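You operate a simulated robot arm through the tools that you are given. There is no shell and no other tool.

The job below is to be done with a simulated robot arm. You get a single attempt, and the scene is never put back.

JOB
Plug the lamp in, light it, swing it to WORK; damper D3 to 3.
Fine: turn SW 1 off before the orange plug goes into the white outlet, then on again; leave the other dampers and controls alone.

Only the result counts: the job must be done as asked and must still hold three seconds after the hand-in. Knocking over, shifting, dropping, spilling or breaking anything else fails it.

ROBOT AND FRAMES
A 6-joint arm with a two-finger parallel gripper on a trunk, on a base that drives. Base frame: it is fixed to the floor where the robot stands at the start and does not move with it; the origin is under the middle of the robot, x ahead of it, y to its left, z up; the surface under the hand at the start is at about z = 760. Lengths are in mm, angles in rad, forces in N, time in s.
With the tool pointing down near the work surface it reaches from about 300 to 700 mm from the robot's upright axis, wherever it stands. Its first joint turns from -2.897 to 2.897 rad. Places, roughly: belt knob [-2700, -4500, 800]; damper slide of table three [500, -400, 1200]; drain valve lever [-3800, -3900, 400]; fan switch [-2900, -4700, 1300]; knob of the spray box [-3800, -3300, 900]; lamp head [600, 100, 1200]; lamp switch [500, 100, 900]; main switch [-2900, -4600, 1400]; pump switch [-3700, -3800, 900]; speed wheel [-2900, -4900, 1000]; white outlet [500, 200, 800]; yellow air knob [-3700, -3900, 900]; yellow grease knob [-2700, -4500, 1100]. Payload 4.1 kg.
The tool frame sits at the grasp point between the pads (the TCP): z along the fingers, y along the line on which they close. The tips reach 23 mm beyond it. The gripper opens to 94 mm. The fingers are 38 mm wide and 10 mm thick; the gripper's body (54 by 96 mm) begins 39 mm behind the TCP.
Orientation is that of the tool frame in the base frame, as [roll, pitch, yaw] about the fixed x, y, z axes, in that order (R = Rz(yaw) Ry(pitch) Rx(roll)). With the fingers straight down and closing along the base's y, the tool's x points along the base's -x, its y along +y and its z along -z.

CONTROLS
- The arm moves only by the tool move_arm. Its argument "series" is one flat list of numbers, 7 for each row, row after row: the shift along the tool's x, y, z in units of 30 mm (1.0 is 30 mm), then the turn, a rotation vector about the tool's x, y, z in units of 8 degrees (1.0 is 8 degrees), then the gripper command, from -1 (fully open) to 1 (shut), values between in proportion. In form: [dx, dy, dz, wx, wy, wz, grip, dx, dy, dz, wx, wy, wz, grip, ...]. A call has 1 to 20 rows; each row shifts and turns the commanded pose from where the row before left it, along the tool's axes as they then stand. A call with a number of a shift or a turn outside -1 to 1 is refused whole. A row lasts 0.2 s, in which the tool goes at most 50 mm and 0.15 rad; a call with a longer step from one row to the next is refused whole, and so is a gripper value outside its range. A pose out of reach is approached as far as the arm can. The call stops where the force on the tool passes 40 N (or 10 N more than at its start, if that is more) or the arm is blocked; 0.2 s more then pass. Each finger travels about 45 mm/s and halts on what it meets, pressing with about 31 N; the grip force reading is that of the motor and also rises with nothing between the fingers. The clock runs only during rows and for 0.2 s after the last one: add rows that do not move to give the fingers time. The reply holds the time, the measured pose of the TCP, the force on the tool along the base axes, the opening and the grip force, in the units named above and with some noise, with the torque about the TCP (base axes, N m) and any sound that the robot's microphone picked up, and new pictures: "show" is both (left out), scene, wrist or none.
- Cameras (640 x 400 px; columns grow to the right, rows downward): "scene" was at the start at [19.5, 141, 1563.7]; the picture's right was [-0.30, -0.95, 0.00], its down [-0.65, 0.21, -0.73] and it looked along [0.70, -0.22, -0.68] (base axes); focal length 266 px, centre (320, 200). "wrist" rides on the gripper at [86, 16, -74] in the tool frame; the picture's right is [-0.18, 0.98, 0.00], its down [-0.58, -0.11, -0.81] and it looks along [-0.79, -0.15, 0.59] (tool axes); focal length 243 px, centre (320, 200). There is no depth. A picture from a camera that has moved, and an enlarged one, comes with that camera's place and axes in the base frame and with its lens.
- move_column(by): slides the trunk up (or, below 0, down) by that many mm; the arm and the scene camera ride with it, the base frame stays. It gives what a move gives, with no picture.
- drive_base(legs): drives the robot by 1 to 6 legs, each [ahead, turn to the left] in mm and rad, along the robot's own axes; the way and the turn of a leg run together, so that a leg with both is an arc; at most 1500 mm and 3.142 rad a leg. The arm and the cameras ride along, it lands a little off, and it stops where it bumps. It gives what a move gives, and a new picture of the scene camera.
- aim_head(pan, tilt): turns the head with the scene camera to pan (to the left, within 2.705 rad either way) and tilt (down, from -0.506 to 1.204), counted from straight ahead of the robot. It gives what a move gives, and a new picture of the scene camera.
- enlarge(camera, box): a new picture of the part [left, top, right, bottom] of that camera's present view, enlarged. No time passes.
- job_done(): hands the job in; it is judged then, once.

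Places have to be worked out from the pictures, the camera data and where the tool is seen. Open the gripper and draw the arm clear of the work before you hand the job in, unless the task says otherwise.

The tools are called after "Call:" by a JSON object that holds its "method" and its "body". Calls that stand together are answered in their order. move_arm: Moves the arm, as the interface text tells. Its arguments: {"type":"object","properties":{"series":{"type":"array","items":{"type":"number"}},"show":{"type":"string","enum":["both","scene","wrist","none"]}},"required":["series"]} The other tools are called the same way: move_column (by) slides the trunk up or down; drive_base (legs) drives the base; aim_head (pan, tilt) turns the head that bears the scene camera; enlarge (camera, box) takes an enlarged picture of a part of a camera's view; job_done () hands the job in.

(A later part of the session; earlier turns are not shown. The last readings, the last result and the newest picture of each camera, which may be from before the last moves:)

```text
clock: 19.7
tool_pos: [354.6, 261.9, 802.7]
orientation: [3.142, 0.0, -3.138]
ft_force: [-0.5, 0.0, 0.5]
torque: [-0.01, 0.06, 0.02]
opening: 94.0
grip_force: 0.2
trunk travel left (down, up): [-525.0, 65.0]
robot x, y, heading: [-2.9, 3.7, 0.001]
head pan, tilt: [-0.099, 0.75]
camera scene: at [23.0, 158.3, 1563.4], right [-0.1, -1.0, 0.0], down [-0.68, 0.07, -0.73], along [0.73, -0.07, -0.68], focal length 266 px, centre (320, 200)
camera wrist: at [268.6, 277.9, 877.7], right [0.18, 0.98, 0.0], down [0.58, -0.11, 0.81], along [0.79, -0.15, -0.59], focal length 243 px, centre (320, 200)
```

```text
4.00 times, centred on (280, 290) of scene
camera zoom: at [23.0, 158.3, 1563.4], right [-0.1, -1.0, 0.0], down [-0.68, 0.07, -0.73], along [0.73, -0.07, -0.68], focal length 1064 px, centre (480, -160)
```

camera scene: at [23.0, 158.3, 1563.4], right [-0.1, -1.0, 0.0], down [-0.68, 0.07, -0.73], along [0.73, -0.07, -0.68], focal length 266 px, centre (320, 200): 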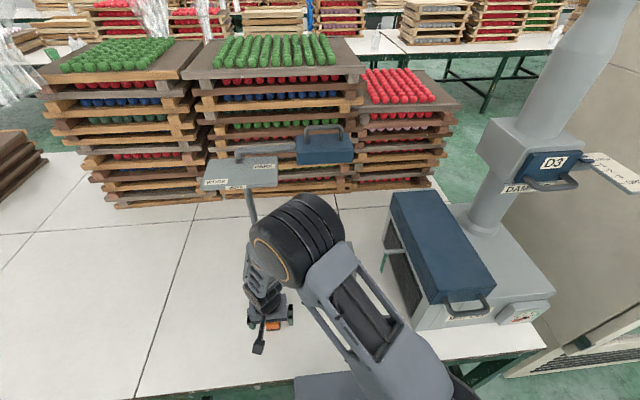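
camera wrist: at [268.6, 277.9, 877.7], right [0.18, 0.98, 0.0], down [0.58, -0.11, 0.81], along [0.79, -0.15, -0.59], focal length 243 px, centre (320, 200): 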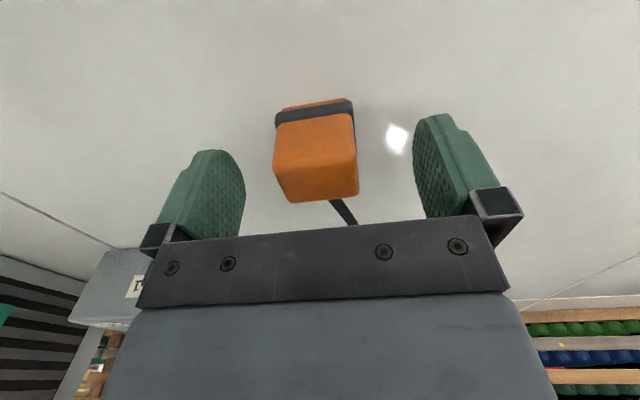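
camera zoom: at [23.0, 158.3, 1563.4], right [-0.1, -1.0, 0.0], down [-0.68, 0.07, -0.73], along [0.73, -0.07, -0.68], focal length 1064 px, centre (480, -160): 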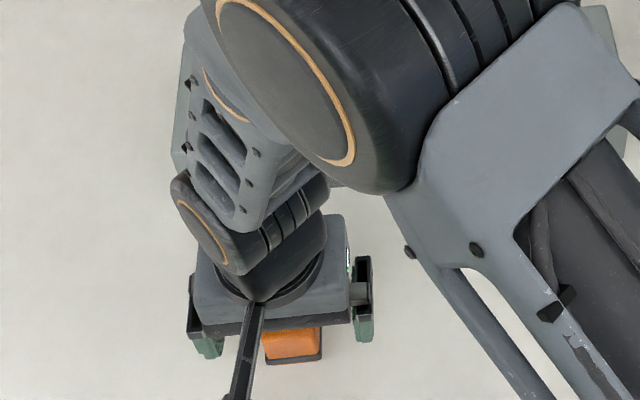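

The plug body spans z≈760–805, with a slightly wider dark band at 768–778; its centre is (353,262) and the tips now sit just above the band. I shift 1.5 mm toward the robot and close on the orange body.

Call:
{"method": "move_arm", "body": {"series": [0.05, 0, 0, 0, 0, 0, -1, 0, 0, 0, 0, 0, 0, 0, 0, 0, 0, 0, 0, 0, 0.3, 0, 0, 0, 0, 0, 0, 0.6, 0, 0, 0, 0, 0, 0, 1, 0, 0, 0, 0, 0, 0, 1, 0, 0, 0, 0, 0, 0, 1]}}

Call:
{"method": "enlarge", "body": {"camera": "wrist", "box": [200, 80, 440, 240]}}

```text
clock: 21.3
tool_pos: [352.9, 261.9, 804.2]
orientation: [-3.14, 0.001, -3.138]
ft_force: [0.6, 0.3, -0.4]
torque: [0.0, -0.01, 0.0]
opening: 37.2
grip_force: 30.8
trunk travel left (down, up): [-525.0, 65.0]
robot x, y, heading: [-1.3, 1.1, -0.003]
head pan, tilt: [-0.099, 0.75]
camera scene: at [22.8, 158.2, 1563.3], right [-0.1, -1.0, 0.0], down [-0.68, 0.07, -0.73], along [0.73, -0.07, -0.68], focal length 266 px, centre (320, 200)
camera wrist: at [266.9, 277.7, 877.8], right [0.18, 0.98, 0.0], down [0.58, -0.11, 0.81], along [0.79, -0.15, -0.59], focal length 243 px, centre (320, 200)
```

scene: 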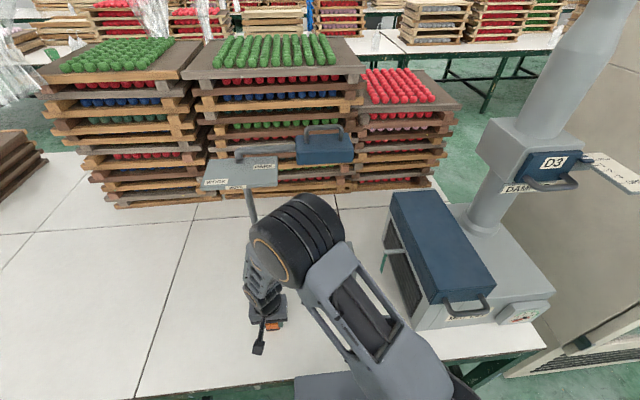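
wrist: 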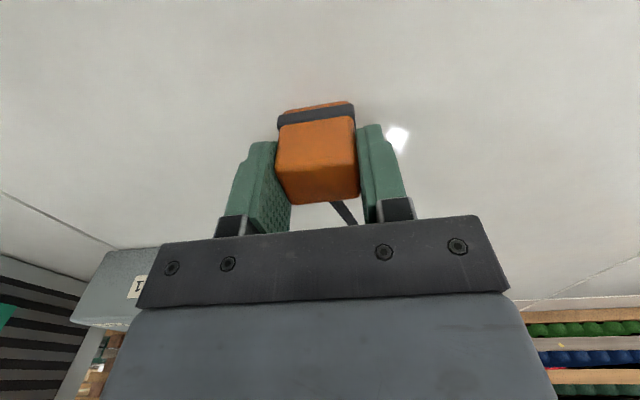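

```text
2.50 times, centred on (320, 160) of wrist
camera zoom: at [266.9, 277.7, 877.8], right [0.18, 0.98, 0.0], down [0.58, -0.11, 0.81], along [0.79, -0.15, -0.59], focal length 606 px, centre (320, 300)
```

zoom: 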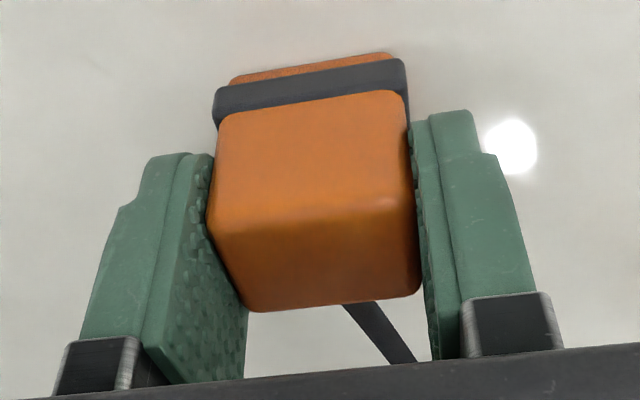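

The plug is held at 37.2 mm with its centre about at the TCP. I lift it while easing forward, so the cable stays near its present length, and then check the hold.

Call:
{"method": "move_arm", "body": {"series": [0, 0, -0.3, 0, 0, 0, 1, -0.17, -0.03, -0.7, 0, 0, 0, 1, -0.27, -0.03, -0.8, 0, 0, 0, 1, -0.4, -0.1, -0.8, 0, 0, 0, 1, -0.57, -0.17, -0.75, 0, 0, 0, 1, -0.7, -0.2, -0.4, 0, 0, 0, 1]}}

Call:
{"method": "enlarge", "body": {"camera": "wrist", "box": [200, 80, 440, 240]}}

Call:
{"method": "enlarge", "body": {"camera": "scene", "box": [200, 130, 370, 330]}}

```text
clock: 22.7
tool_pos: [415.9, 244.8, 914.7]
orientation: [-3.141, 0.001, -3.138]
ft_force: [0.2, -0.4, -0.9]
torque: [0.0, 0.0, 0.0]
opening: 37.6
grip_force: 31.0
trunk travel left (down, up): [-525.0, 65.0]
robot x, y, heading: [4.0, -3.0, 0.003]
head pan, tilt: [-0.099, 0.75]
camera scene: at [23.0, 158.1, 1563.3], right [-0.1, -0.99, 0.0], down [-0.68, 0.07, -0.73], along [0.73, -0.07, -0.68], focal length 266 px, centre (320, 200)
camera wrist: at [330.1, 261.8, 989.8], right [0.18, 0.98, 0.0], down [0.58, -0.11, 0.81], along [0.79, -0.15, -0.59], focal length 243 px, centre (320, 200)
```

scene: 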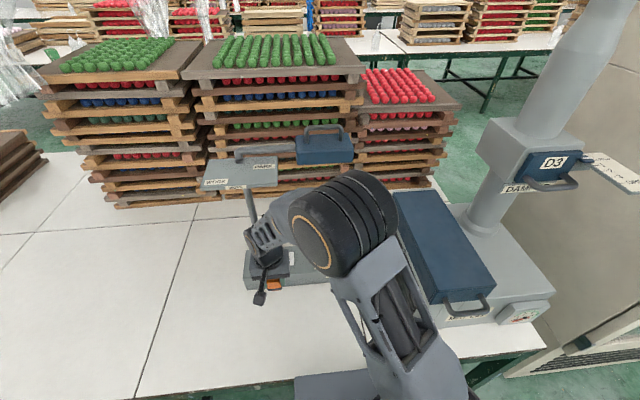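
wrist: 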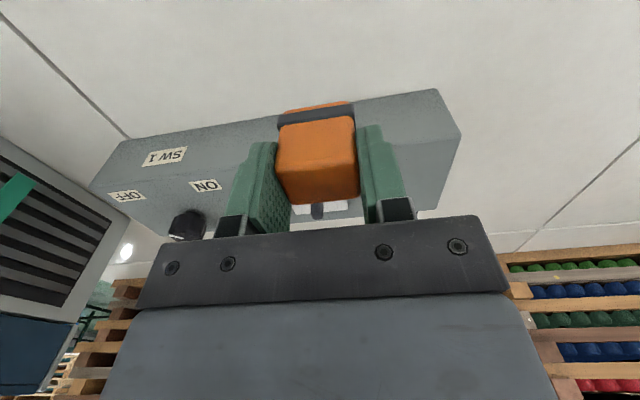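

```text
2.50 times, centred on (320, 160) of wrist
camera zoom: at [330.1, 261.8, 989.8], right [0.18, 0.98, 0.0], down [0.58, -0.11, 0.81], along [0.79, -0.15, -0.59], focal length 606 px, centre (320, 300)
```

zoom: 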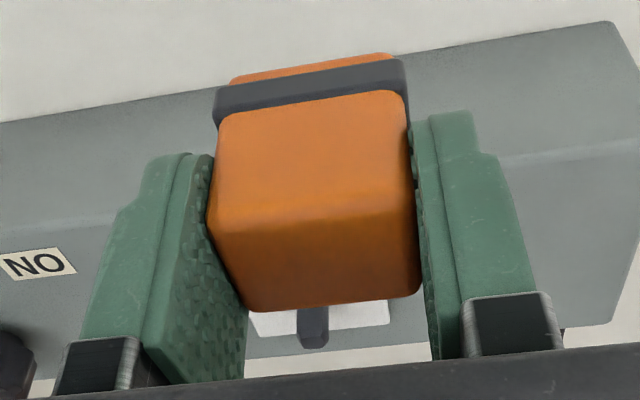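

```text
2.00 times, centred on (285, 230) of scene
camera zoom: at [23.0, 158.1, 1563.3], right [-0.1, -0.99, 0.0], down [-0.68, 0.07, -0.73], along [0.73, -0.07, -0.68], focal length 532 px, centre (390, 140)
```

zoom: 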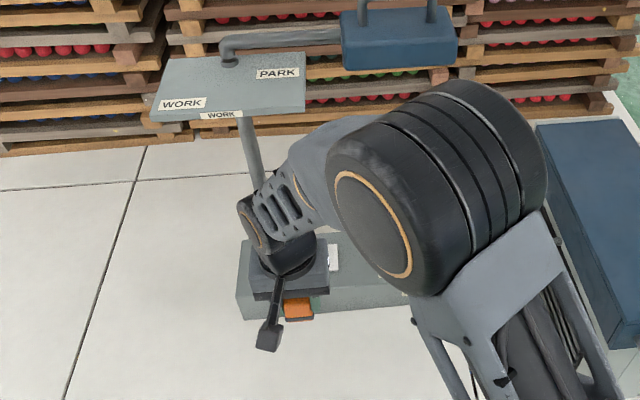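

The plug hangs cleanly with no cable pull. The peg top is visible at about (528.7,222.5,861). I slide forward at this height until the plug is over the peg.

Call:
{"method": "move_arm", "body": {"series": [-0.94, -0.183, 0, 0, 0, 0, 1, -0.94, -0.183, 0, 0, 0, 0, 1, -0.94, -0.183, 0, 0, 0, 0, 1, -0.94, -0.183, 0, 0, 0, 0, 1]}}

Call:
{"method": "enlarge", "body": {"camera": "wrist", "box": [200, 60, 440, 220]}}

Call:
{"method": "enlarge", "body": {"camera": "scene", "box": [200, 130, 370, 330]}}

```text
clock: 23.7
tool_pos: [530.5, 225.9, 916.0]
orientation: [3.141, 0.001, -3.139]
ft_force: [0.3, -0.6, 0.0]
torque: [0.01, -0.03, -0.01]
opening: 37.5
grip_force: 31.1
trunk travel left (down, up): [-525.0, 65.0]
robot x, y, heading: [1.0, -1.0, 0.002]
head pan, tilt: [-0.099, 0.75]
camera scene: at [23.2, 158.2, 1563.3], right [-0.1, -1.0, 0.0], down [-0.68, 0.07, -0.73], along [0.73, -0.07, -0.68], focal length 266 px, centre (320, 200)
camera wrist: at [444.0, 240.7, 990.0], right [0.18, 0.98, 0.0], down [0.58, -0.11, 0.81], along [0.79, -0.15, -0.59], focal length 243 px, centre (320, 200)
```

scene: 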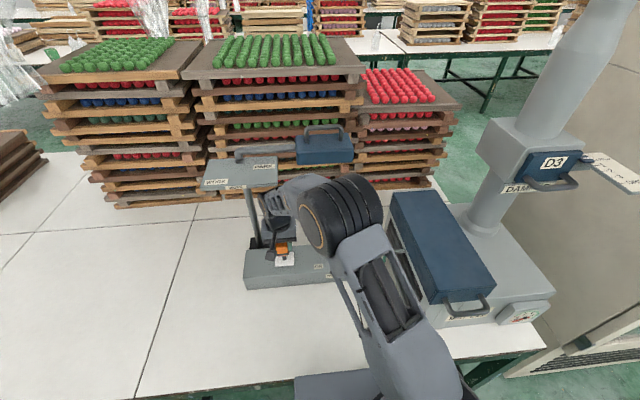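
wrist: 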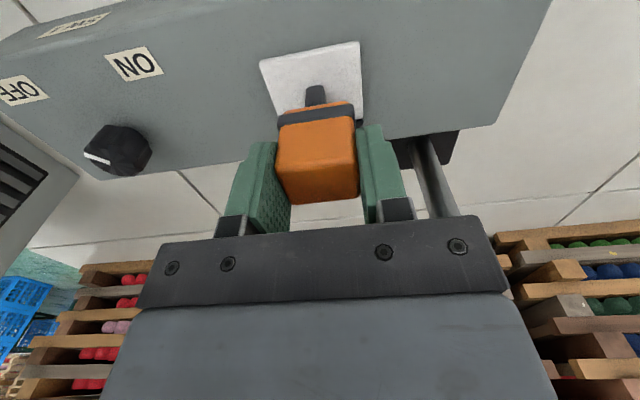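

```text
2.50 times, centred on (320, 140) of wrist
camera zoom: at [444.0, 240.7, 990.0], right [0.18, 0.98, 0.0], down [0.58, -0.11, 0.81], along [0.79, -0.15, -0.59], focal length 606 px, centre (320, 350)
```

zoom: 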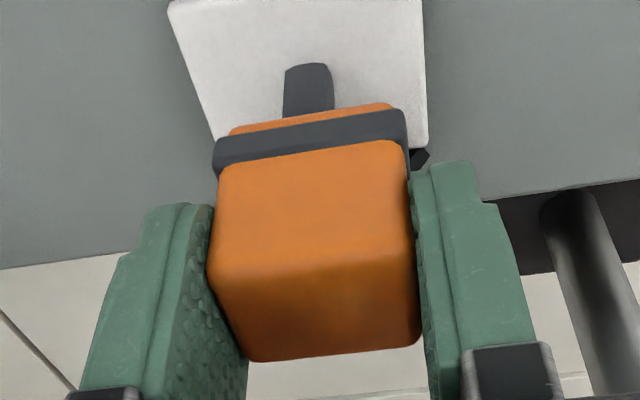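

```text
2.00 times, centred on (285, 230) of scene
camera zoom: at [23.2, 158.2, 1563.3], right [-0.1, -1.0, 0.0], down [-0.68, 0.07, -0.73], along [0.73, -0.07, -0.68], focal length 532 px, centre (390, 140)
```

zoom: 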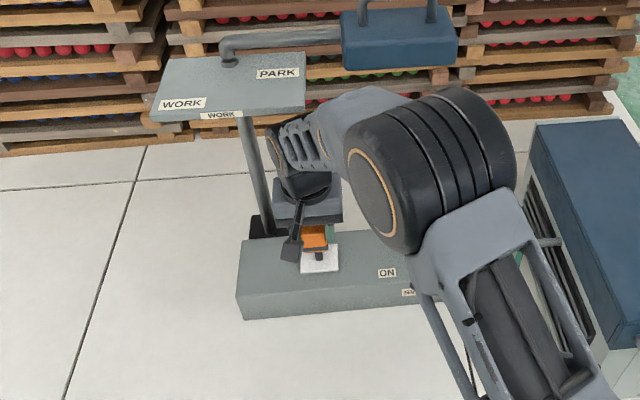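

The plug is almost over the peg: the picture puts the peg 2.5 mm to −y and about 0.5 mm to −x of the plug centre. I correct that and lower 20 mm in small steps, watching the force.

Call:
{"method": "move_arm", "body": {"series": [0.013, -0.09, 0, 0, 0, 0, 1, 0, 0, 0.2, 0, 0, 0, 1, 0, 0, 0.15, 0, 0, 0, 1, 0, 0, 0.1, 0, 0, 0, 1, 0, 0, 0.1, 0, 0, 0, 1, 0, 0, 0.1, 0, 0, 0, 1]}}

Call:
{"method": "enlarge", "body": {"camera": "wrist", "box": [200, 60, 440, 220]}}

```text
clock: 25.1
tool_pos: [529.4, 222.7, 896.5]
orientation: [-3.141, -0.001, -3.139]
ft_force: [-0.3, -0.8, -1.0]
torque: [0.03, -0.01, 0.01]
opening: 37.3
grip_force: 30.7
trunk travel left (down, up): [-525.0, 65.0]
robot x, y, heading: [0.2, -0.7, 0.001]
head pan, tilt: [-0.099, 0.75]
camera scene: at [22.9, 158.2, 1563.3], right [-0.1, -1.0, 0.0], down [-0.68, 0.07, -0.73], along [0.73, -0.07, -0.68], focal length 266 px, centre (320, 200)
camera wrist: at [442.8, 237.8, 970.6], right [0.18, 0.98, 0.0], down [0.58, -0.11, 0.81], along [0.79, -0.15, -0.59], focal length 243 px, centre (320, 200)
```

scene: 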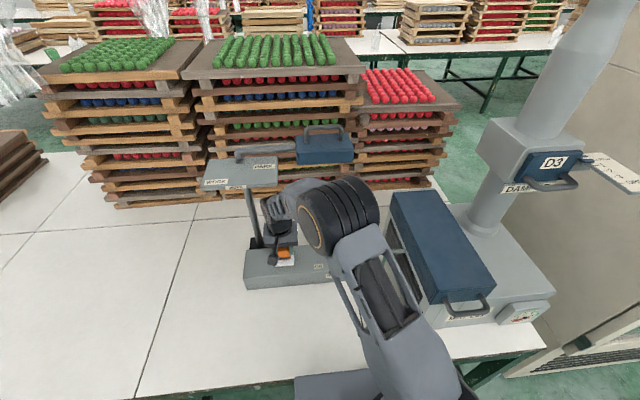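
wrist: 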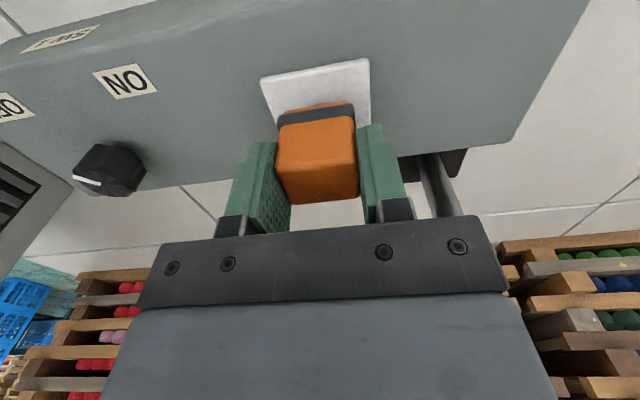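

```text
2.50 times, centred on (320, 140) of wrist
camera zoom: at [442.8, 237.8, 970.6], right [0.18, 0.98, 0.0], down [0.58, -0.11, 0.81], along [0.79, -0.15, -0.59], focal length 606 px, centre (320, 350)
```

zoom: 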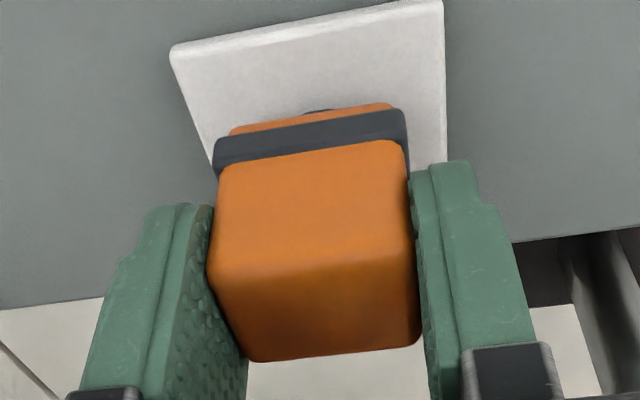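

There is no force at z=896.5, so the peg is entering the plug. I keep lowering gently until it seats, with the plate expected at about TCP z≈883.

Call:
{"method": "move_arm", "body": {"series": [0, 0, 0.1, 0, 0, 0, 1, 0, 0, 0.1, 0, 0, 0, 1, 0, 0, 0.1, 0, 0, 0, 1, 0, 0, 0.08, 0, 0, 0, 1, 0, 0, 0.05, 0, 0, 0, 1, 0, 0, 0.05, 0, 0, 0, 1]}}

Call:
{"method": "enlarge", "body": {"camera": "wrist", "box": [200, 60, 440, 220]}}

```text
clock: 26.5
tool_pos: [529.1, 222.6, 883.6]
orientation: [3.139, 0.007, -3.138]
ft_force: [0.4, -2.3, 24.9]
torque: [-0.15, 0.35, 0.01]
opening: 37.7
grip_force: 30.7
trunk travel left (down, up): [-525.0, 65.0]
robot x, y, heading: [0.5, 1.9, -0.001]
head pan, tilt: [-0.099, 0.75]
camera scene: at [20.8, 157.0, 1563.9], right [-0.1, -0.99, 0.0], down [-0.68, 0.07, -0.73], along [0.73, -0.07, -0.68], focal length 266 px, centre (320, 200)
camera wrist: at [442.7, 237.7, 958.6], right [0.18, 0.98, 0.0], down [0.58, -0.11, 0.81], along [0.8, -0.14, -0.59], focal length 243 px, centre (320, 200)
```

scene: 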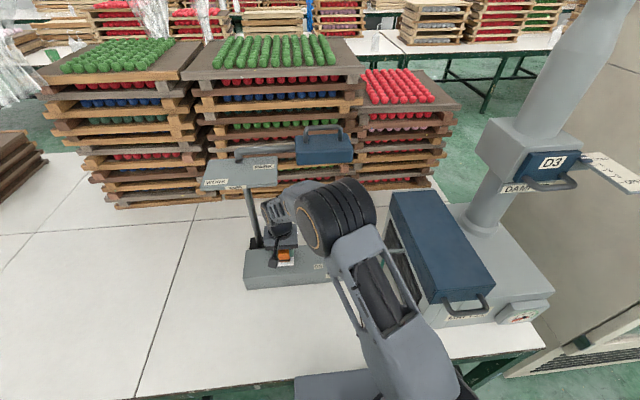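
wrist: 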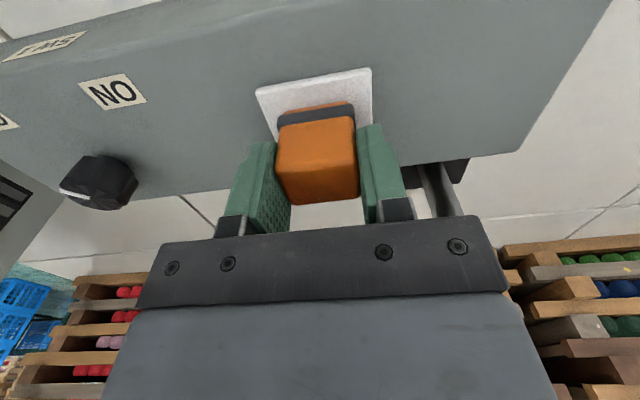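

```text
2.50 times, centred on (320, 140) of wrist
camera zoom: at [442.7, 237.7, 958.6], right [0.18, 0.98, 0.0], down [0.58, -0.11, 0.81], along [0.8, -0.14, -0.59], focal length 606 px, centre (320, 350)
```

zoom: 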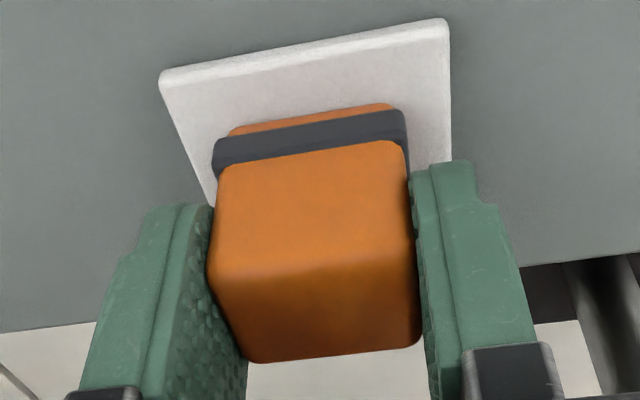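

The plug stopped with 25 N at z=883.6, which matches it being seated on the plate. I release it, wait for the fingers to open, rise straight up to about z=915, then draw back.

Call:
{"method": "move_arm", "body": {"series": [0, 0, 0, 0, 0, 0, 0.5, 0, 0, 0, 0, 0, 0, -0.5, 0, 0, 0, 0, 0, 0, -1, 0, 0, 0, 0, 0, 0, -1, 0, 0, 0, 0, 0, 0, -1, 0, 0, -0.4, 0, 0, 0, -1, 0, 0, -0.65, 0, 0, 0, -1, 0.9, 0, 0, 0, 0, 0, -1, 0.9, 0, 0, 0, 0, 0, -1, 0.9, 0, 0, 0, 0, 0, -1]}}

Call:
{"method": "enlarge", "body": {"camera": "wrist", "box": [200, 60, 440, 220]}}

Call:
{"method": "enlarge", "body": {"camera": "scene", "box": [230, 200, 370, 310]}}

```text
clock: 28.7
tool_pos: [448.0, 220.8, 913.9]
orientation: [3.142, -0.001, -3.138]
ft_force: [0.4, -0.1, -0.4]
torque: [-0.01, 0.01, -0.02]
opening: 94.2
grip_force: 0.1
trunk travel left (down, up): [-525.0, 65.0]
robot x, y, heading: [2.6, 2.1, -0.004]
head pan, tilt: [-0.099, 0.75]
camera scene: at [22.6, 158.1, 1563.3], right [-0.1, -1.0, 0.0], down [-0.68, 0.07, -0.73], along [0.73, -0.07, -0.68], focal length 266 px, centre (320, 200)
camera wrist: at [362.7, 236.8, 987.6], right [0.18, 0.98, 0.0], down [0.58, -0.11, 0.81], along [0.79, -0.15, -0.59], focal length 243 px, centre (320, 200)
```

scene: 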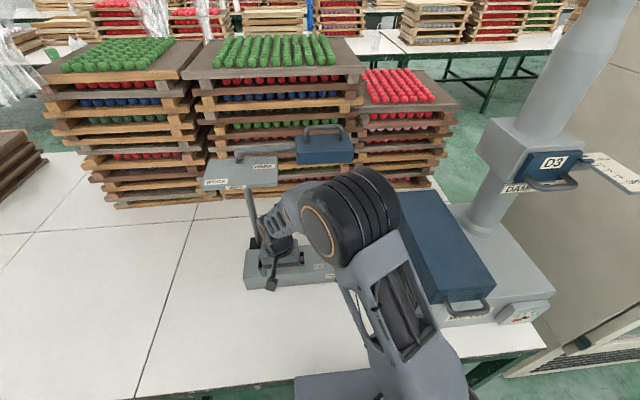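
wrist: 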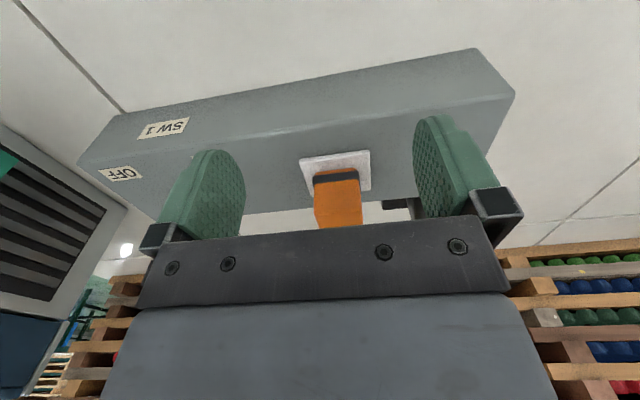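

```text
2.50 times, centred on (320, 140) of wrist
camera zoom: at [362.7, 236.8, 987.6], right [0.18, 0.98, 0.0], down [0.58, -0.11, 0.81], along [0.79, -0.15, -0.59], focal length 606 px, centre (320, 350)
```

zoom: 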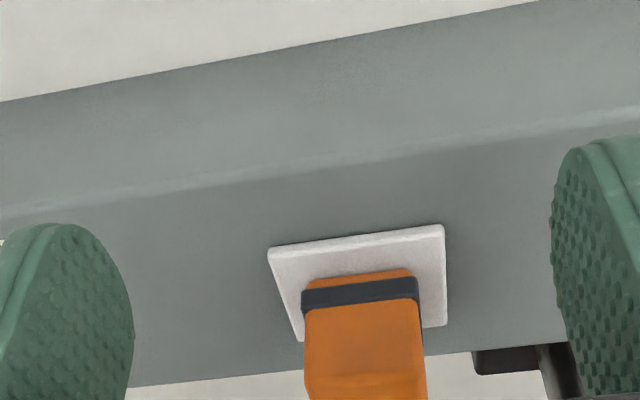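

```text
3.64 times, centred on (300, 255) of scene
camera zoom: at [22.6, 158.1, 1563.3], right [-0.1, -1.0, 0.0], down [-0.68, 0.07, -0.73], along [0.73, -0.07, -0.68], focal length 967 px, centre (393, 0)
```

zoom: 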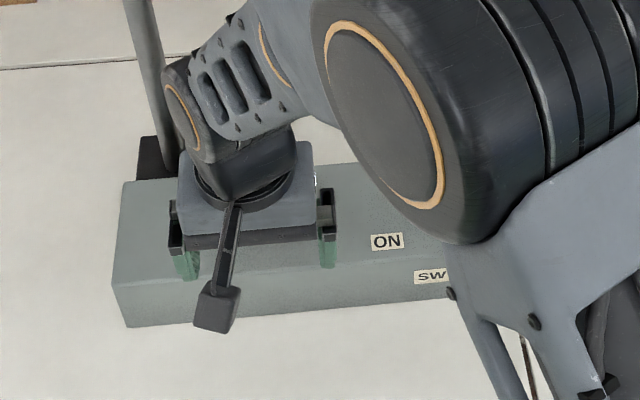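

The plug stands seated and centred on the white plate. Next I go back to SW 1, with the tool yawed +45° so the knob can be turned 90° back to ON.

Call:
{"method": "move_arm", "body": {"series": [0.187, -0.98, 0.06, 0, 0, 0, -1, 0.187, -0.98, 0.06, 0, 0, 0, -1, 0.187, -0.98, 0.06, 0, 0, 0, -1, 0.187, -0.98, 0.06, 0, 0, 0, -1, 0.187, -0.98, 0.06, 0, 0, 0, -1, 0, 0, 0, 0, 0, -0.9375, -1, 0, 0, 0, 0, 0, -0.9375, -1, 0, 0, 0, 0, 0, -0.9375, -1, 0, 0, 0, 0, 0, -0.9375, -1, 0, 0, 0, 0, 0, -0.9375, -1, 0, 0, 0, 0, 0, -0.9375, -1]}}

Call:
{"method": "enlarge", "body": {"camera": "scene", "box": [230, 200, 370, 310]}}

```text
clock: 31.1
tool_pos: [421.4, 74.4, 903.7]
orientation: [3.141, 0.0, -2.35]
ft_force: [-0.1, 0.2, -0.3]
torque: [-0.01, -0.01, -0.03]
opening: 94.0
grip_force: 0.1
trunk travel left (down, up): [-525.0, 65.0]
robot x, y, heading: [1.9, 1.1, 0.001]
head pan, tilt: [-0.099, 0.75]
camera scene: at [22.9, 158.1, 1563.3], right [-0.1, -1.0, 0.0], down [-0.68, 0.07, -0.73], along [0.73, -0.07, -0.68], focal length 266 px, centre (320, 200)
camera wrist: at [349.2, 24.3, 978.6], right [-0.57, 0.82, 0.0], down [0.49, 0.34, 0.81], along [0.66, 0.46, -0.59], focal length 243 px, centre (320, 200)
```

scene: 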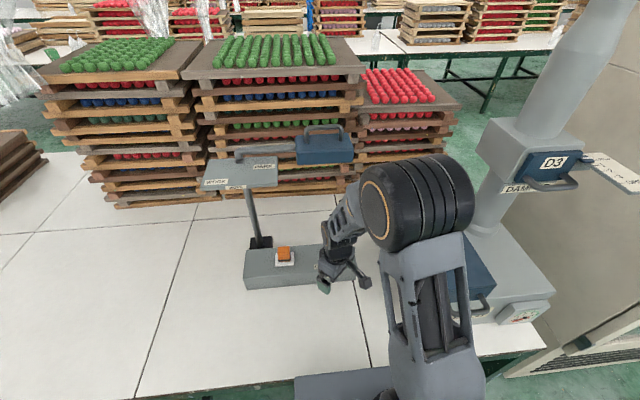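
wrist: 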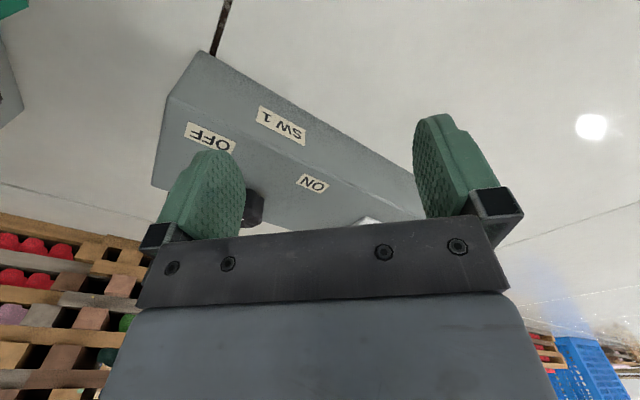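

```text
3.64 times, centred on (300, 255) of scene
camera zoom: at [22.9, 158.1, 1563.3], right [-0.1, -1.0, 0.0], down [-0.68, 0.07, -0.73], along [0.73, -0.07, -0.68], focal length 967 px, centre (393, 0)
```

zoom: 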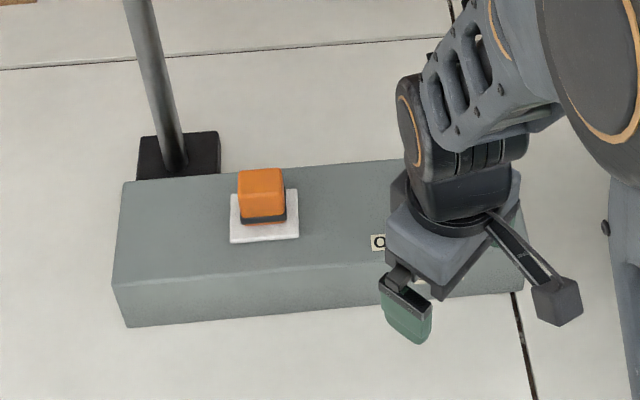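

The plug looks properly seated on the outlet. I go forward over the knob at z≈904.

Call:
{"method": "move_arm", "body": {"series": [-0.562, -0.575, 0, 0, 0, 0, -1, -0.562, -0.575, 0, 0, 0, 0, -1, -0.562, -0.575, 0, 0, 0, 0, -1, -0.562, -0.575, 0, 0, 0, 0, -1, -0.562, -0.575, 0, 0, 0, 0, -1]}}

Call:
{"method": "enlarge", "body": {"camera": "wrist", "box": [220, 40, 420, 180]}}

```text
clock: 32.3
tool_pos: [540.7, 73.1, 904.6]
orientation: [-3.141, -0.002, -2.353]
ft_force: [-0.4, 0.5, -0.5]
torque: [-0.03, -0.02, 0.03]
opening: 93.9
grip_force: 0.1
trunk travel left (down, up): [-525.0, 65.0]
robot x, y, heading: [-0.4, -0.9, -0.0]
head pan, tilt: [-0.099, 0.75]
camera scene: at [23.1, 158.1, 1563.3], right [-0.1, -1.0, 0.0], down [-0.68, 0.07, -0.73], along [0.73, -0.07, -0.68], focal length 266 px, centre (320, 200)
camera wrist: at [468.9, 23.0, 977.9], right [-0.57, 0.82, 0.0], down [0.49, 0.34, 0.81], along [0.66, 0.46, -0.59], focal length 243 px, centre (320, 200)
```

scene: 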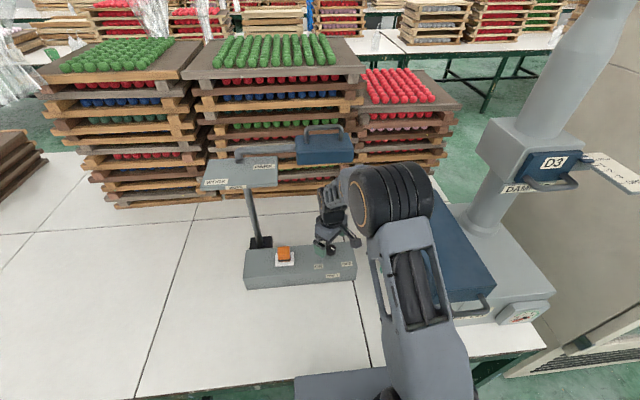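
wrist: 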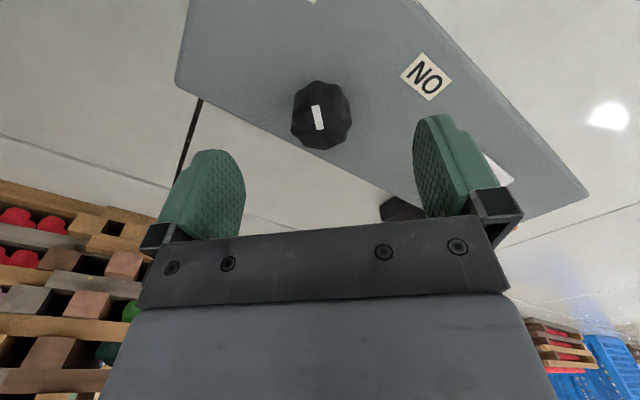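

```text
2.86 times, centred on (320, 110) of wrist
camera zoom: at [468.9, 23.0, 977.9], right [-0.57, 0.82, 0.0], down [0.49, 0.34, 0.81], along [0.66, 0.46, -0.59], focal length 693 px, centre (320, 457)
```

zoom: 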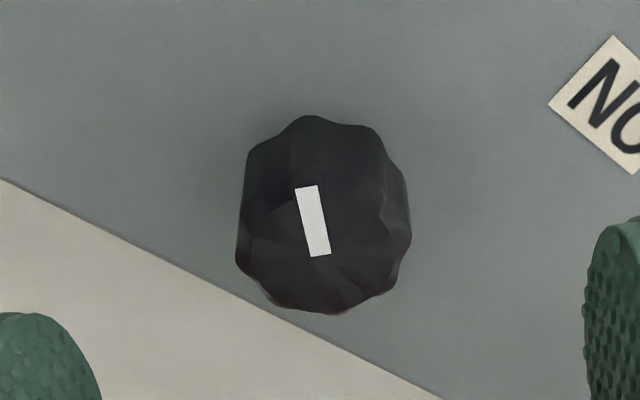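

The pointer is still at OFF and the knob is between the fingers. I lower, grip it, then turn it back toward ON.

Call:
{"method": "move_arm", "body": {"series": [-0.03, 0, 0.64, 0, 0, 0, -1, 0, 0, 0.64, 0, 0, 0, -1, 0, 0, 0, 0, 0, 0, 0, 0, 0, 0, 0, 0, 0, 0.3, 0, 0, 0, 0, 0, 0, 0.6, 0, 0, 0, 0, 0, 0, 1, 0, 0, 0, 0, 0, 0, 1], "show": "wrist"}}

```text
clock: 33.9
tool_pos: [542.4, 74.3, 868.3]
orientation: [3.141, -0.001, -2.352]
ft_force: [-3.5, 2.7, -0.7]
torque: [-0.18, -0.05, -0.05]
opening: 33.7
grip_force: 45.1
trunk travel left (down, up): [-525.0, 65.0]
robot x, y, heading: [-1.1, 0.9, 0.001]
head pan, tilt: [-0.099, 0.75]
camera wrist: at [469.9, 25.1, 941.5], right [-0.57, 0.82, 0.0], down [0.49, 0.34, 0.81], along [0.66, 0.46, -0.59], focal length 243 px, centre (320, 200)
```

wrist: 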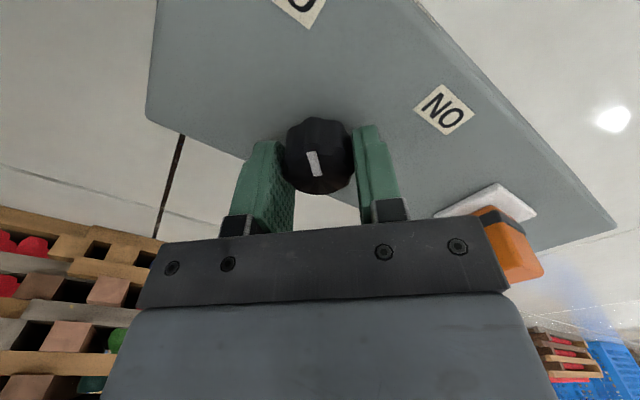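

Gripped at 33.7 mm. I turn 48° back toward ON first.

Call:
{"method": "move_arm", "body": {"series": [0, 0, 0, 0, 0, 1, 1, 0, 0, 0, 0, 0, 1, 1, 0, 0, 0, 0, 0, 1, 1, 0, 0, 0, 0, 0, 1, 1, 0, 0, 0, 0, 0, 1, 1, 0, 0, 0, 0, 0, 1, 1], "show": "wrist"}}

```text
clock: 35.3
tool_pos: [543.5, 72.0, 867.5]
orientation: [-3.141, 0.002, 3.091]
ft_force: [3.3, -13.8, 7.6]
torque: [-0.93, 0.21, 0.05]
opening: 33.7
grip_force: 44.8
trunk travel left (down, up): [-525.0, 65.0]
robot x, y, heading: [-0.2, -2.0, 0.001]
head pan, tilt: [-0.099, 0.75]
camera wrist: at [457.6, 92.8, 941.3], right [0.23, 0.97, 0.0], down [0.57, -0.14, 0.81], along [0.78, -0.19, -0.59], focal length 243 px, centre (320, 200)
```

wrist: 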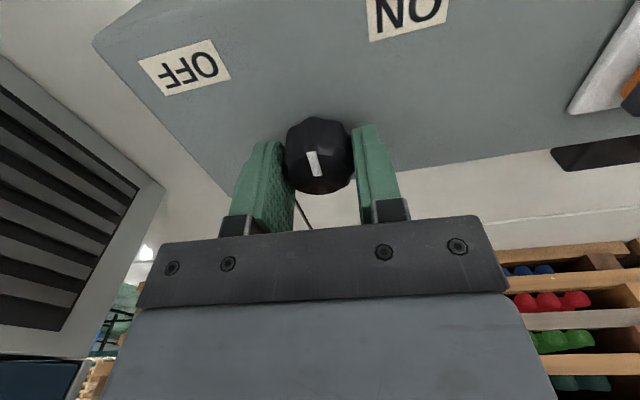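

The knob follows. I turn the remaining 43° to ON, easing 1 mm of side load.

Call:
{"method": "move_arm", "body": {"series": [0, -0.035, 0, 0, 0, 1, 1, 0, 0, 0, 0, 0, 1, 1, 0, 0, 0, 0, 0, 1, 1, 0, 0, 0, 0, 0, 1, 1, 0, 0, 0, 0, 0, 1, 1, 0, 0, 0, 0, 0, 0.4, 1, 0, 0, 0, 0, 0, 0, 1]}}

Call:
{"method": "enlarge", "body": {"camera": "wrist", "box": [220, 80, 420, 220]}}

Call:
{"method": "enlarge", "body": {"camera": "scene", "box": [190, 110, 370, 222]}}

```text
clock: 36.9
tool_pos: [542.1, 69.0, 866.5]
orientation: [3.14, -0.002, 2.337]
ft_force: [2.1, -31.8, 15.1]
torque: [-0.49, 0.32, 0.35]
opening: 34.0
grip_force: 44.9
trunk travel left (down, up): [-525.0, 65.0]
robot x, y, heading: [1.9, -1.8, -0.003]
head pan, tilt: [-0.099, 0.75]
camera scene: at [22.2, 153.8, 1563.9], right [-0.1, -0.99, 0.0], down [-0.68, 0.07, -0.73], along [0.73, -0.07, -0.68], focal length 266 px, centre (320, 200)
camera wrist: at [493.6, 143.4, 941.4], right [0.84, 0.55, 0.0], down [0.33, -0.5, 0.81], along [0.44, -0.67, -0.59], focal length 243 px, centre (320, 200)
```

scene: 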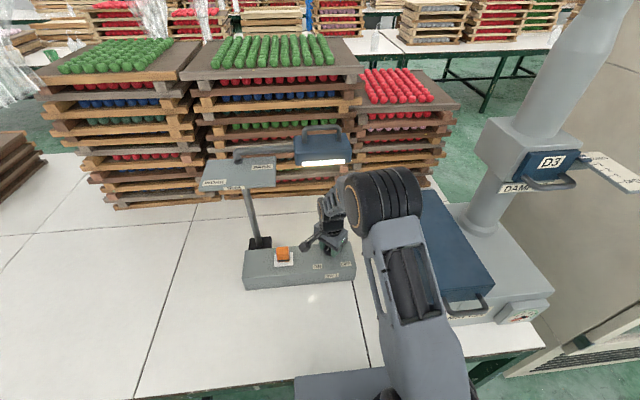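
wrist: 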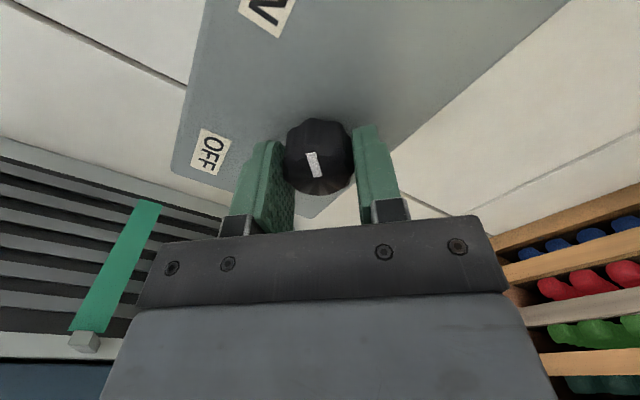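

```text
2.86 times, centred on (320, 150) of wrist
camera zoom: at [493.6, 143.4, 941.4], right [0.84, 0.55, 0.0], down [0.33, -0.5, 0.81], along [0.44, -0.67, -0.59], focal length 693 px, centre (320, 343)
```

zoom: 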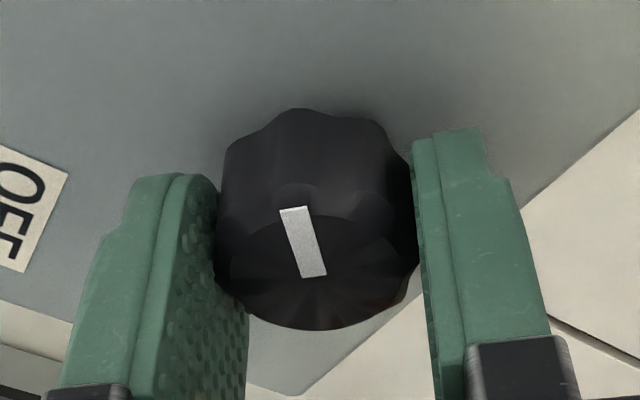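

```text
3.56 times, centred on (280, 166) of scene
camera zoom: at [22.2, 153.8, 1563.9], right [-0.1, -0.99, 0.0], down [-0.68, 0.07, -0.73], along [0.73, -0.07, -0.68], focal length 946 px, centre (462, 321)
```

zoom: 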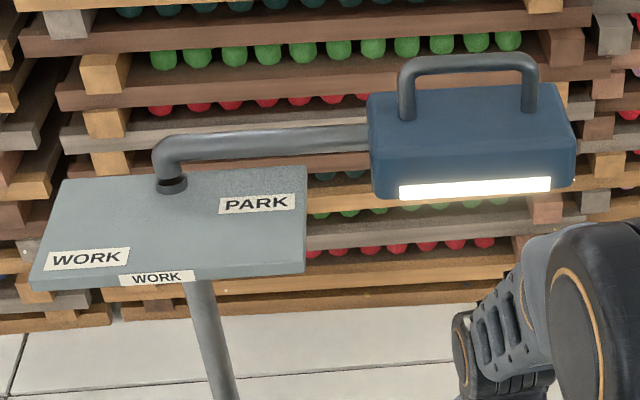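

The lamp is lit. I release the knob, rise to z≈905 and check that it stays lit.

Call:
{"method": "move_arm", "body": {"series": [0, 0, 0, 0, 0, 0, 0.5, 0, 0, 0, 0, 0, 0, -0.5, 0, 0, 0, 0, 0, 0, -1, 0, 0, 0, 0, 0, 0, -1, 0, 0, 0, 0, 0, 0, -1, 0, 0, -0.6, 0, 0, 0, -1, 0, 0, -0.7, 0, 0, 0, -1]}}

Call:
{"method": "enlarge", "body": {"camera": "wrist", "box": [220, 40, 420, 180]}}

Call:
{"method": "enlarge", "body": {"camera": "scene", "box": [190, 110, 370, 310]}}

```text
clock: 38.5
tool_pos: [541.6, 71.9, 903.8]
orientation: [3.14, 0.001, 2.339]
ft_force: [0.5, 0.1, -0.2]
torque: [-0.01, 0.01, 0.0]
opening: 94.0
grip_force: 0.0
trunk travel left (down, up): [-525.0, 65.0]
robot x, y, heading: [2.5, -4.2, -0.0]
head pan, tilt: [-0.099, 0.75]
camera scene: at [22.7, 157.8, 1563.3], right [-0.1, -0.99, 0.0], down [-0.68, 0.07, -0.73], along [0.73, -0.07, -0.68], focal length 266 px, centre (320, 200)
camera wrist: at [493.6, 146.3, 979.2], right [0.83, 0.55, 0.0], down [0.33, -0.49, 0.81], along [0.44, -0.67, -0.59], focal length 243 px, centre (320, 200)
```

scene: 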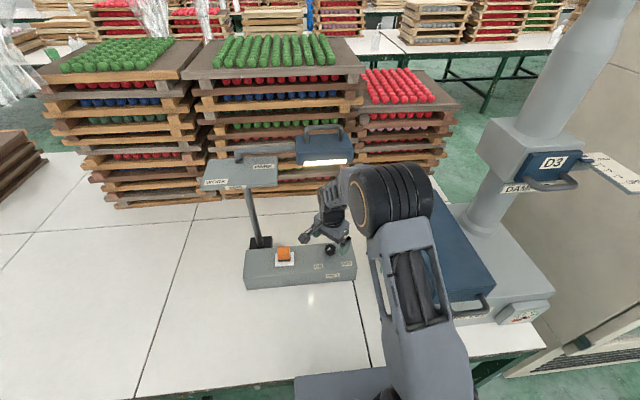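
wrist: 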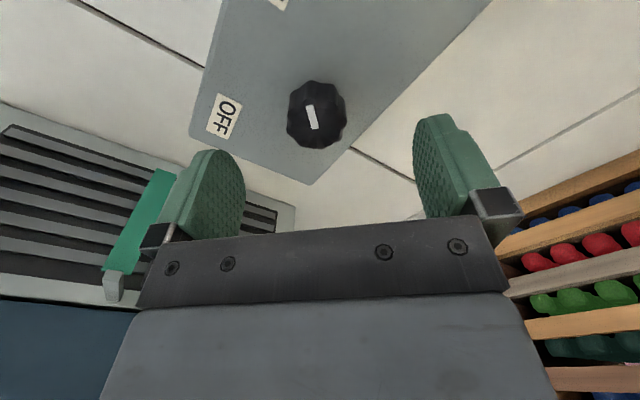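

```text
2.86 times, centred on (320, 110) of wrist
camera zoom: at [493.6, 146.3, 979.2], right [0.83, 0.55, 0.0], down [0.33, -0.49, 0.81], along [0.44, -0.67, -0.59], focal length 693 px, centre (320, 457)
```

zoom: 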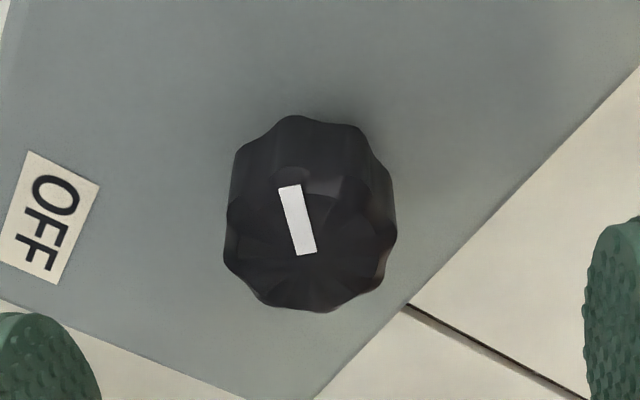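

```text
2.00 times, centred on (280, 210) of scene
camera zoom: at [22.7, 157.8, 1563.3], right [-0.1, -0.99, 0.0], down [-0.68, 0.07, -0.73], along [0.73, -0.07, -0.68], focal length 532 px, centre (400, 180)
```

zoom: 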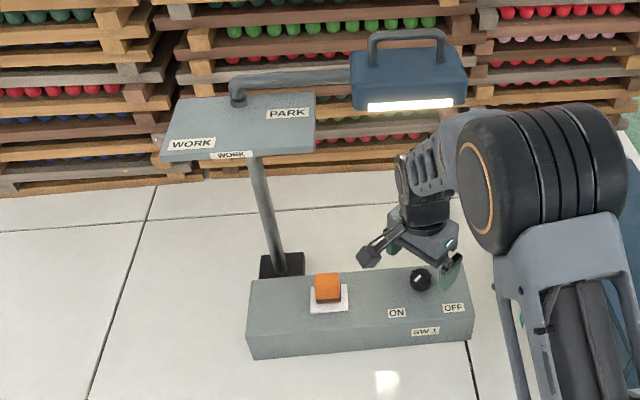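

The lamp stays lit and the pointer is at ON. The swing handle bar is near (640,88,1233), and the lamp arm now points along −y from a pivot near (636,313). The WORK mark on the plate's front edge is straight toward −x. I back out from under the lamp, rise, and turn the tool toward base yaw +90°.

Call:
{"method": "move_arm", "body": {"series": [0.648, -0.671, 0, 0, 0, 0, -1, 0.648, -0.671, 0, 0, 0, 0, -1, 0.648, -0.671, 0, 0, 0, 0, -1, 0.648, -0.671, 0, 0, 0, 0, -1, 0.648, -0.671, 0, 0, 0, 0, -1, 0, 0, -0.94, 0, 0, -1, -1, 0, 0, -0.94, 0, 0, -1, -1, 0, 0, -0.94, 0, 0, -1, -1, 0, 0, -0.94, 0, 0, -1, -1, 0, 0, -0.94, 0, 0, -1, -1, 0, 0, -0.94, 0, 0, -1, -1, 0, 0, -0.94, 0, 0, -1, -1, 0, 0, -0.94, 0, 0, -1, -1, 0, 0, -0.94, 0, 0, -1, -1, 0, 0, -0.94, 0, 0, -1, -1, 0, 0, -0.94, 0, 0, -1, -1, 0, 0, -0.94, 0, 0, -1, -1, 0, 0, -0.94, 0, 0, -1, -1, 0, 0, -0.94, 0, 0, -1, -1, 0, 0, -0.94, 0, 0, -1, -1]}}

```text
clock: 42.7
tool_pos: [400.3, 70.6, 1328.0]
orientation: [3.142, 0.0, -1.848]
ft_force: [-0.2, -0.3, -0.3]
torque: [0.0, 0.01, 0.03]
opening: 94.1
grip_force: 0.0
trunk travel left (down, up): [-525.0, 65.0]
robot x, y, heading: [-0.4, 0.4, 0.001]
head pan, tilt: [-0.099, 0.75]
camera scene: at [22.9, 157.8, 1563.3], right [-0.1, -1.0, 0.0], down [-0.68, 0.07, -0.73], along [0.73, -0.07, -0.68], focal length 266 px, centre (320, 200)
camera wrist: at [361.9, -6.8, 1402.3], right [-0.9, 0.45, 0.0], down [0.26, 0.53, 0.81], along [0.36, 0.72, -0.59], focal length 243 px, centre (320, 200)
```

scene: 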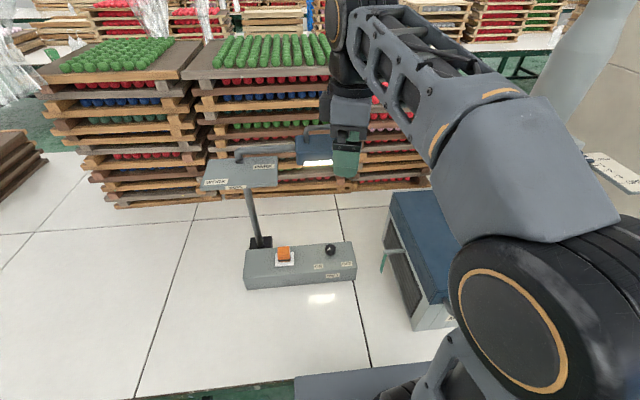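
wrist: 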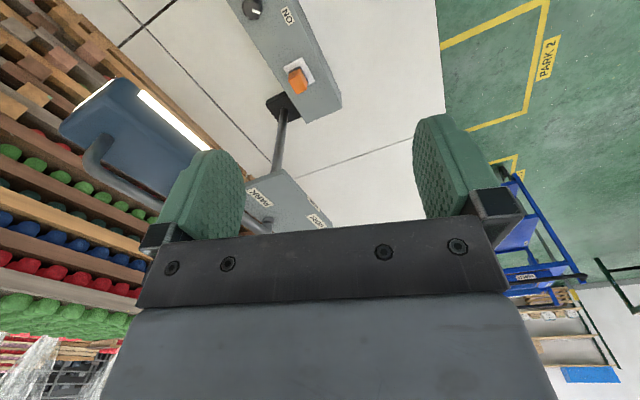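

The lamp head, handle and pivot all show clearly now. I finish the yaw to +90° and move to about (560,88,1328) for a closer look at the handle.

Call:
{"method": "move_arm", "body": {"series": [0, 0, 0, 0, 0, -1, -1, 0, 0, 0, 0, 0, -1, -1, -0.097, -0.887, 0, 0, 0, 0, -1, -0.097, -0.887, 0, 0, 0, 0, -1, -0.097, -0.887, 0, 0, 0, 0, -1, -0.097, -0.887, 0, 0, 0, 0, -1, -0.097, -0.887, 0, 0, 0, 0, -1, -0.097, -0.887, 0, 0, 0, 0, -1]}}

Call:
{"method": "enlarge", "body": {"camera": "wrist", "box": [100, 0, 440, 220]}}

```text
clock: 44.5
tool_pos: [557.3, 89.4, 1323.1]
orientation: [-3.138, 0.0, -1.57]
ft_force: [0.3, -0.2, 0.5]
torque: [0.01, -0.01, -0.01]
opening: 93.9
grip_force: 0.0
out of reach, approached as far as the arm can: row 8
trunk travel left (down, up): [-525.0, 65.0]
robot x, y, heading: [-0.8, 1.5, -0.001]
head pan, tilt: [-0.099, 0.75]
camera scene: at [22.8, 157.8, 1563.4], right [-0.1, -1.0, 0.0], down [-0.68, 0.07, -0.73], along [0.73, -0.07, -0.68], focal length 266 px, centre (320, 200)
camera wrist: at [541.1, 3.0, 1397.9], right [-0.98, 0.18, 0.0], down [0.11, 0.58, 0.81], along [0.15, 0.79, -0.59], focal length 243 px, centre (320, 200)
```

scene: 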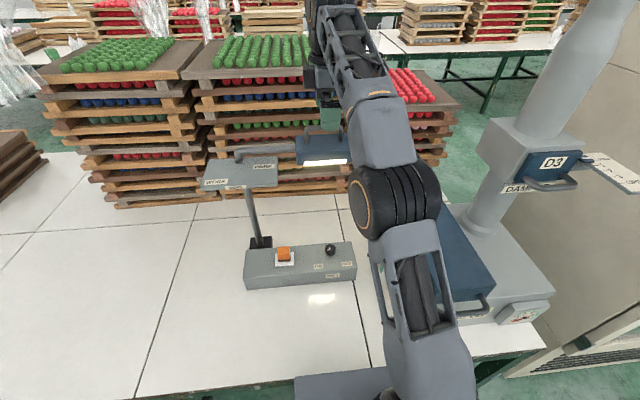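
wrist: 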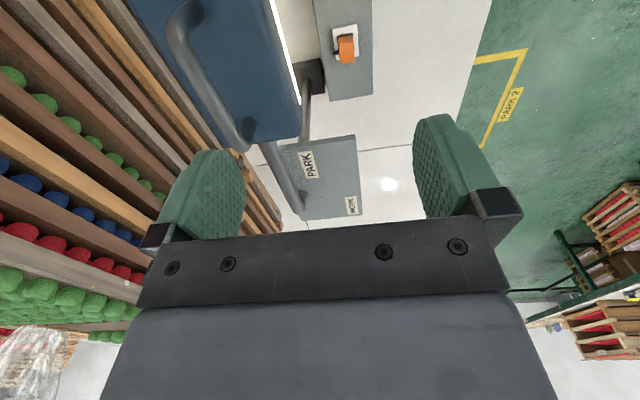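

```text
1.82 times, centred on (270, 110) of wrist
camera zoom: at [541.1, 3.0, 1397.9], right [-0.98, 0.18, 0.0], down [0.11, 0.58, 0.81], along [0.15, 0.79, -0.59], focal length 441 px, centre (411, 364)
```

zoom: 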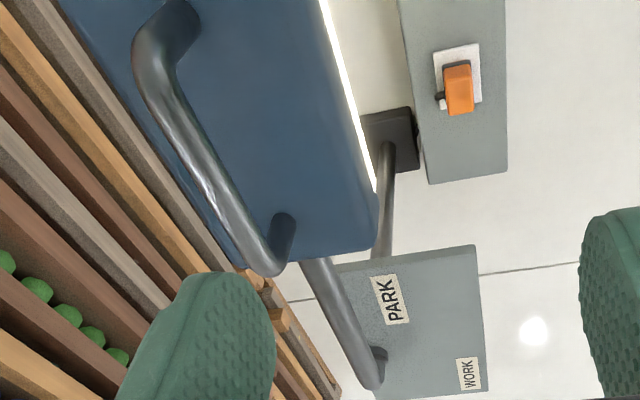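

At z≈1323 the arm is at its reach limit at x≈557. From this view the handle bar lies along y at x≈636, y 44–129, z≈1233. I raise the trunk 65 mm and will tilt the tool 20° forward to reach it.

Call:
{"method": "move_column", "body": {"by": 65}}

Call:
{"method": "move_arm", "body": {"series": [0, 0, 0.9, 0, 0, 0, -1, 0, 0, 0.5, 0.83, 0, 0, -1, 0, 0, 0.0, 0.83, 0, 0, -1, 0, 0, 0.0, 0.84, 0, 0, -1]}}

```text
clock: 45.6
tool_pos: [557.2, 90.8, 1389.1]
orientation: [-3.138, -0.002, -1.571]
ft_force: [-0.4, -0.1, 0.8]
torque: [0.0, 0.02, 0.0]
opening: 94.2
grip_force: 0.1
trunk travel left (down, up): [-590.0, 0.0]
robot x, y, heading: [-0.5, -0.5, -0.005]
head pan, tilt: [-0.099, 0.75]
```

```text
clock: 46.6
tool_pos: [556.6, 89.8, 1347.1]
orientation: [-2.786, 0.0, -1.569]
ft_force: [-0.5, -0.4, -0.4]
torque: [0.03, -0.02, 0.02]
opening: 94.0
grip_force: 0.0
trunk travel left (down, up): [-590.0, 0.0]
robot x, y, heading: [-1.2, -0.8, -0.0]
head pan, tilt: [-0.099, 0.75]
camera scene: at [22.4, 157.8, 1628.3], right [-0.1, -1.0, 0.0], down [-0.68, 0.07, -0.73], along [0.73, -0.07, -0.68], focal length 266 px, centre (320, 200)
camera wrist: at [515.6, 3.4, 1411.3], right [-0.92, 0.18, -0.34], down [-0.18, 0.58, 0.79], along [0.34, 0.79, -0.5], focal length 243 px, centre (320, 200)
```

scene: 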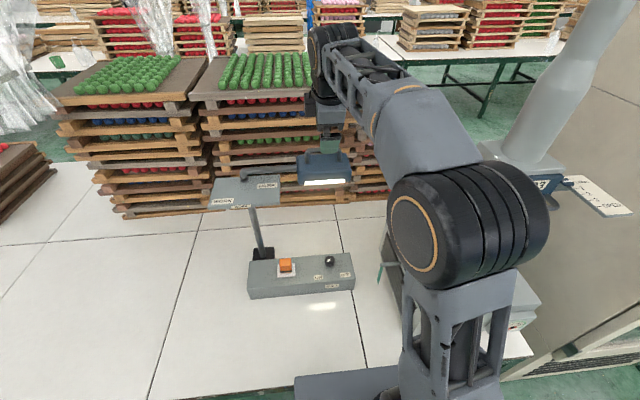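
wrist: 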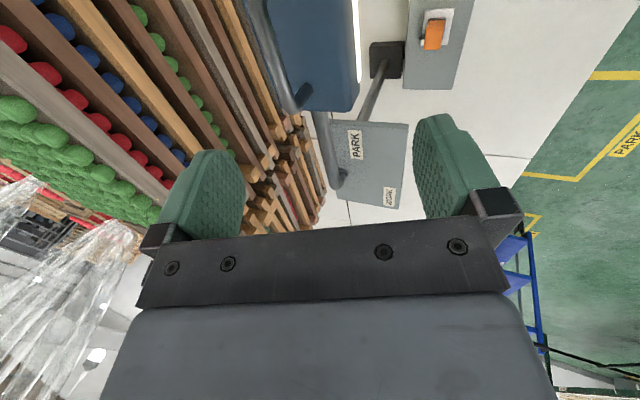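

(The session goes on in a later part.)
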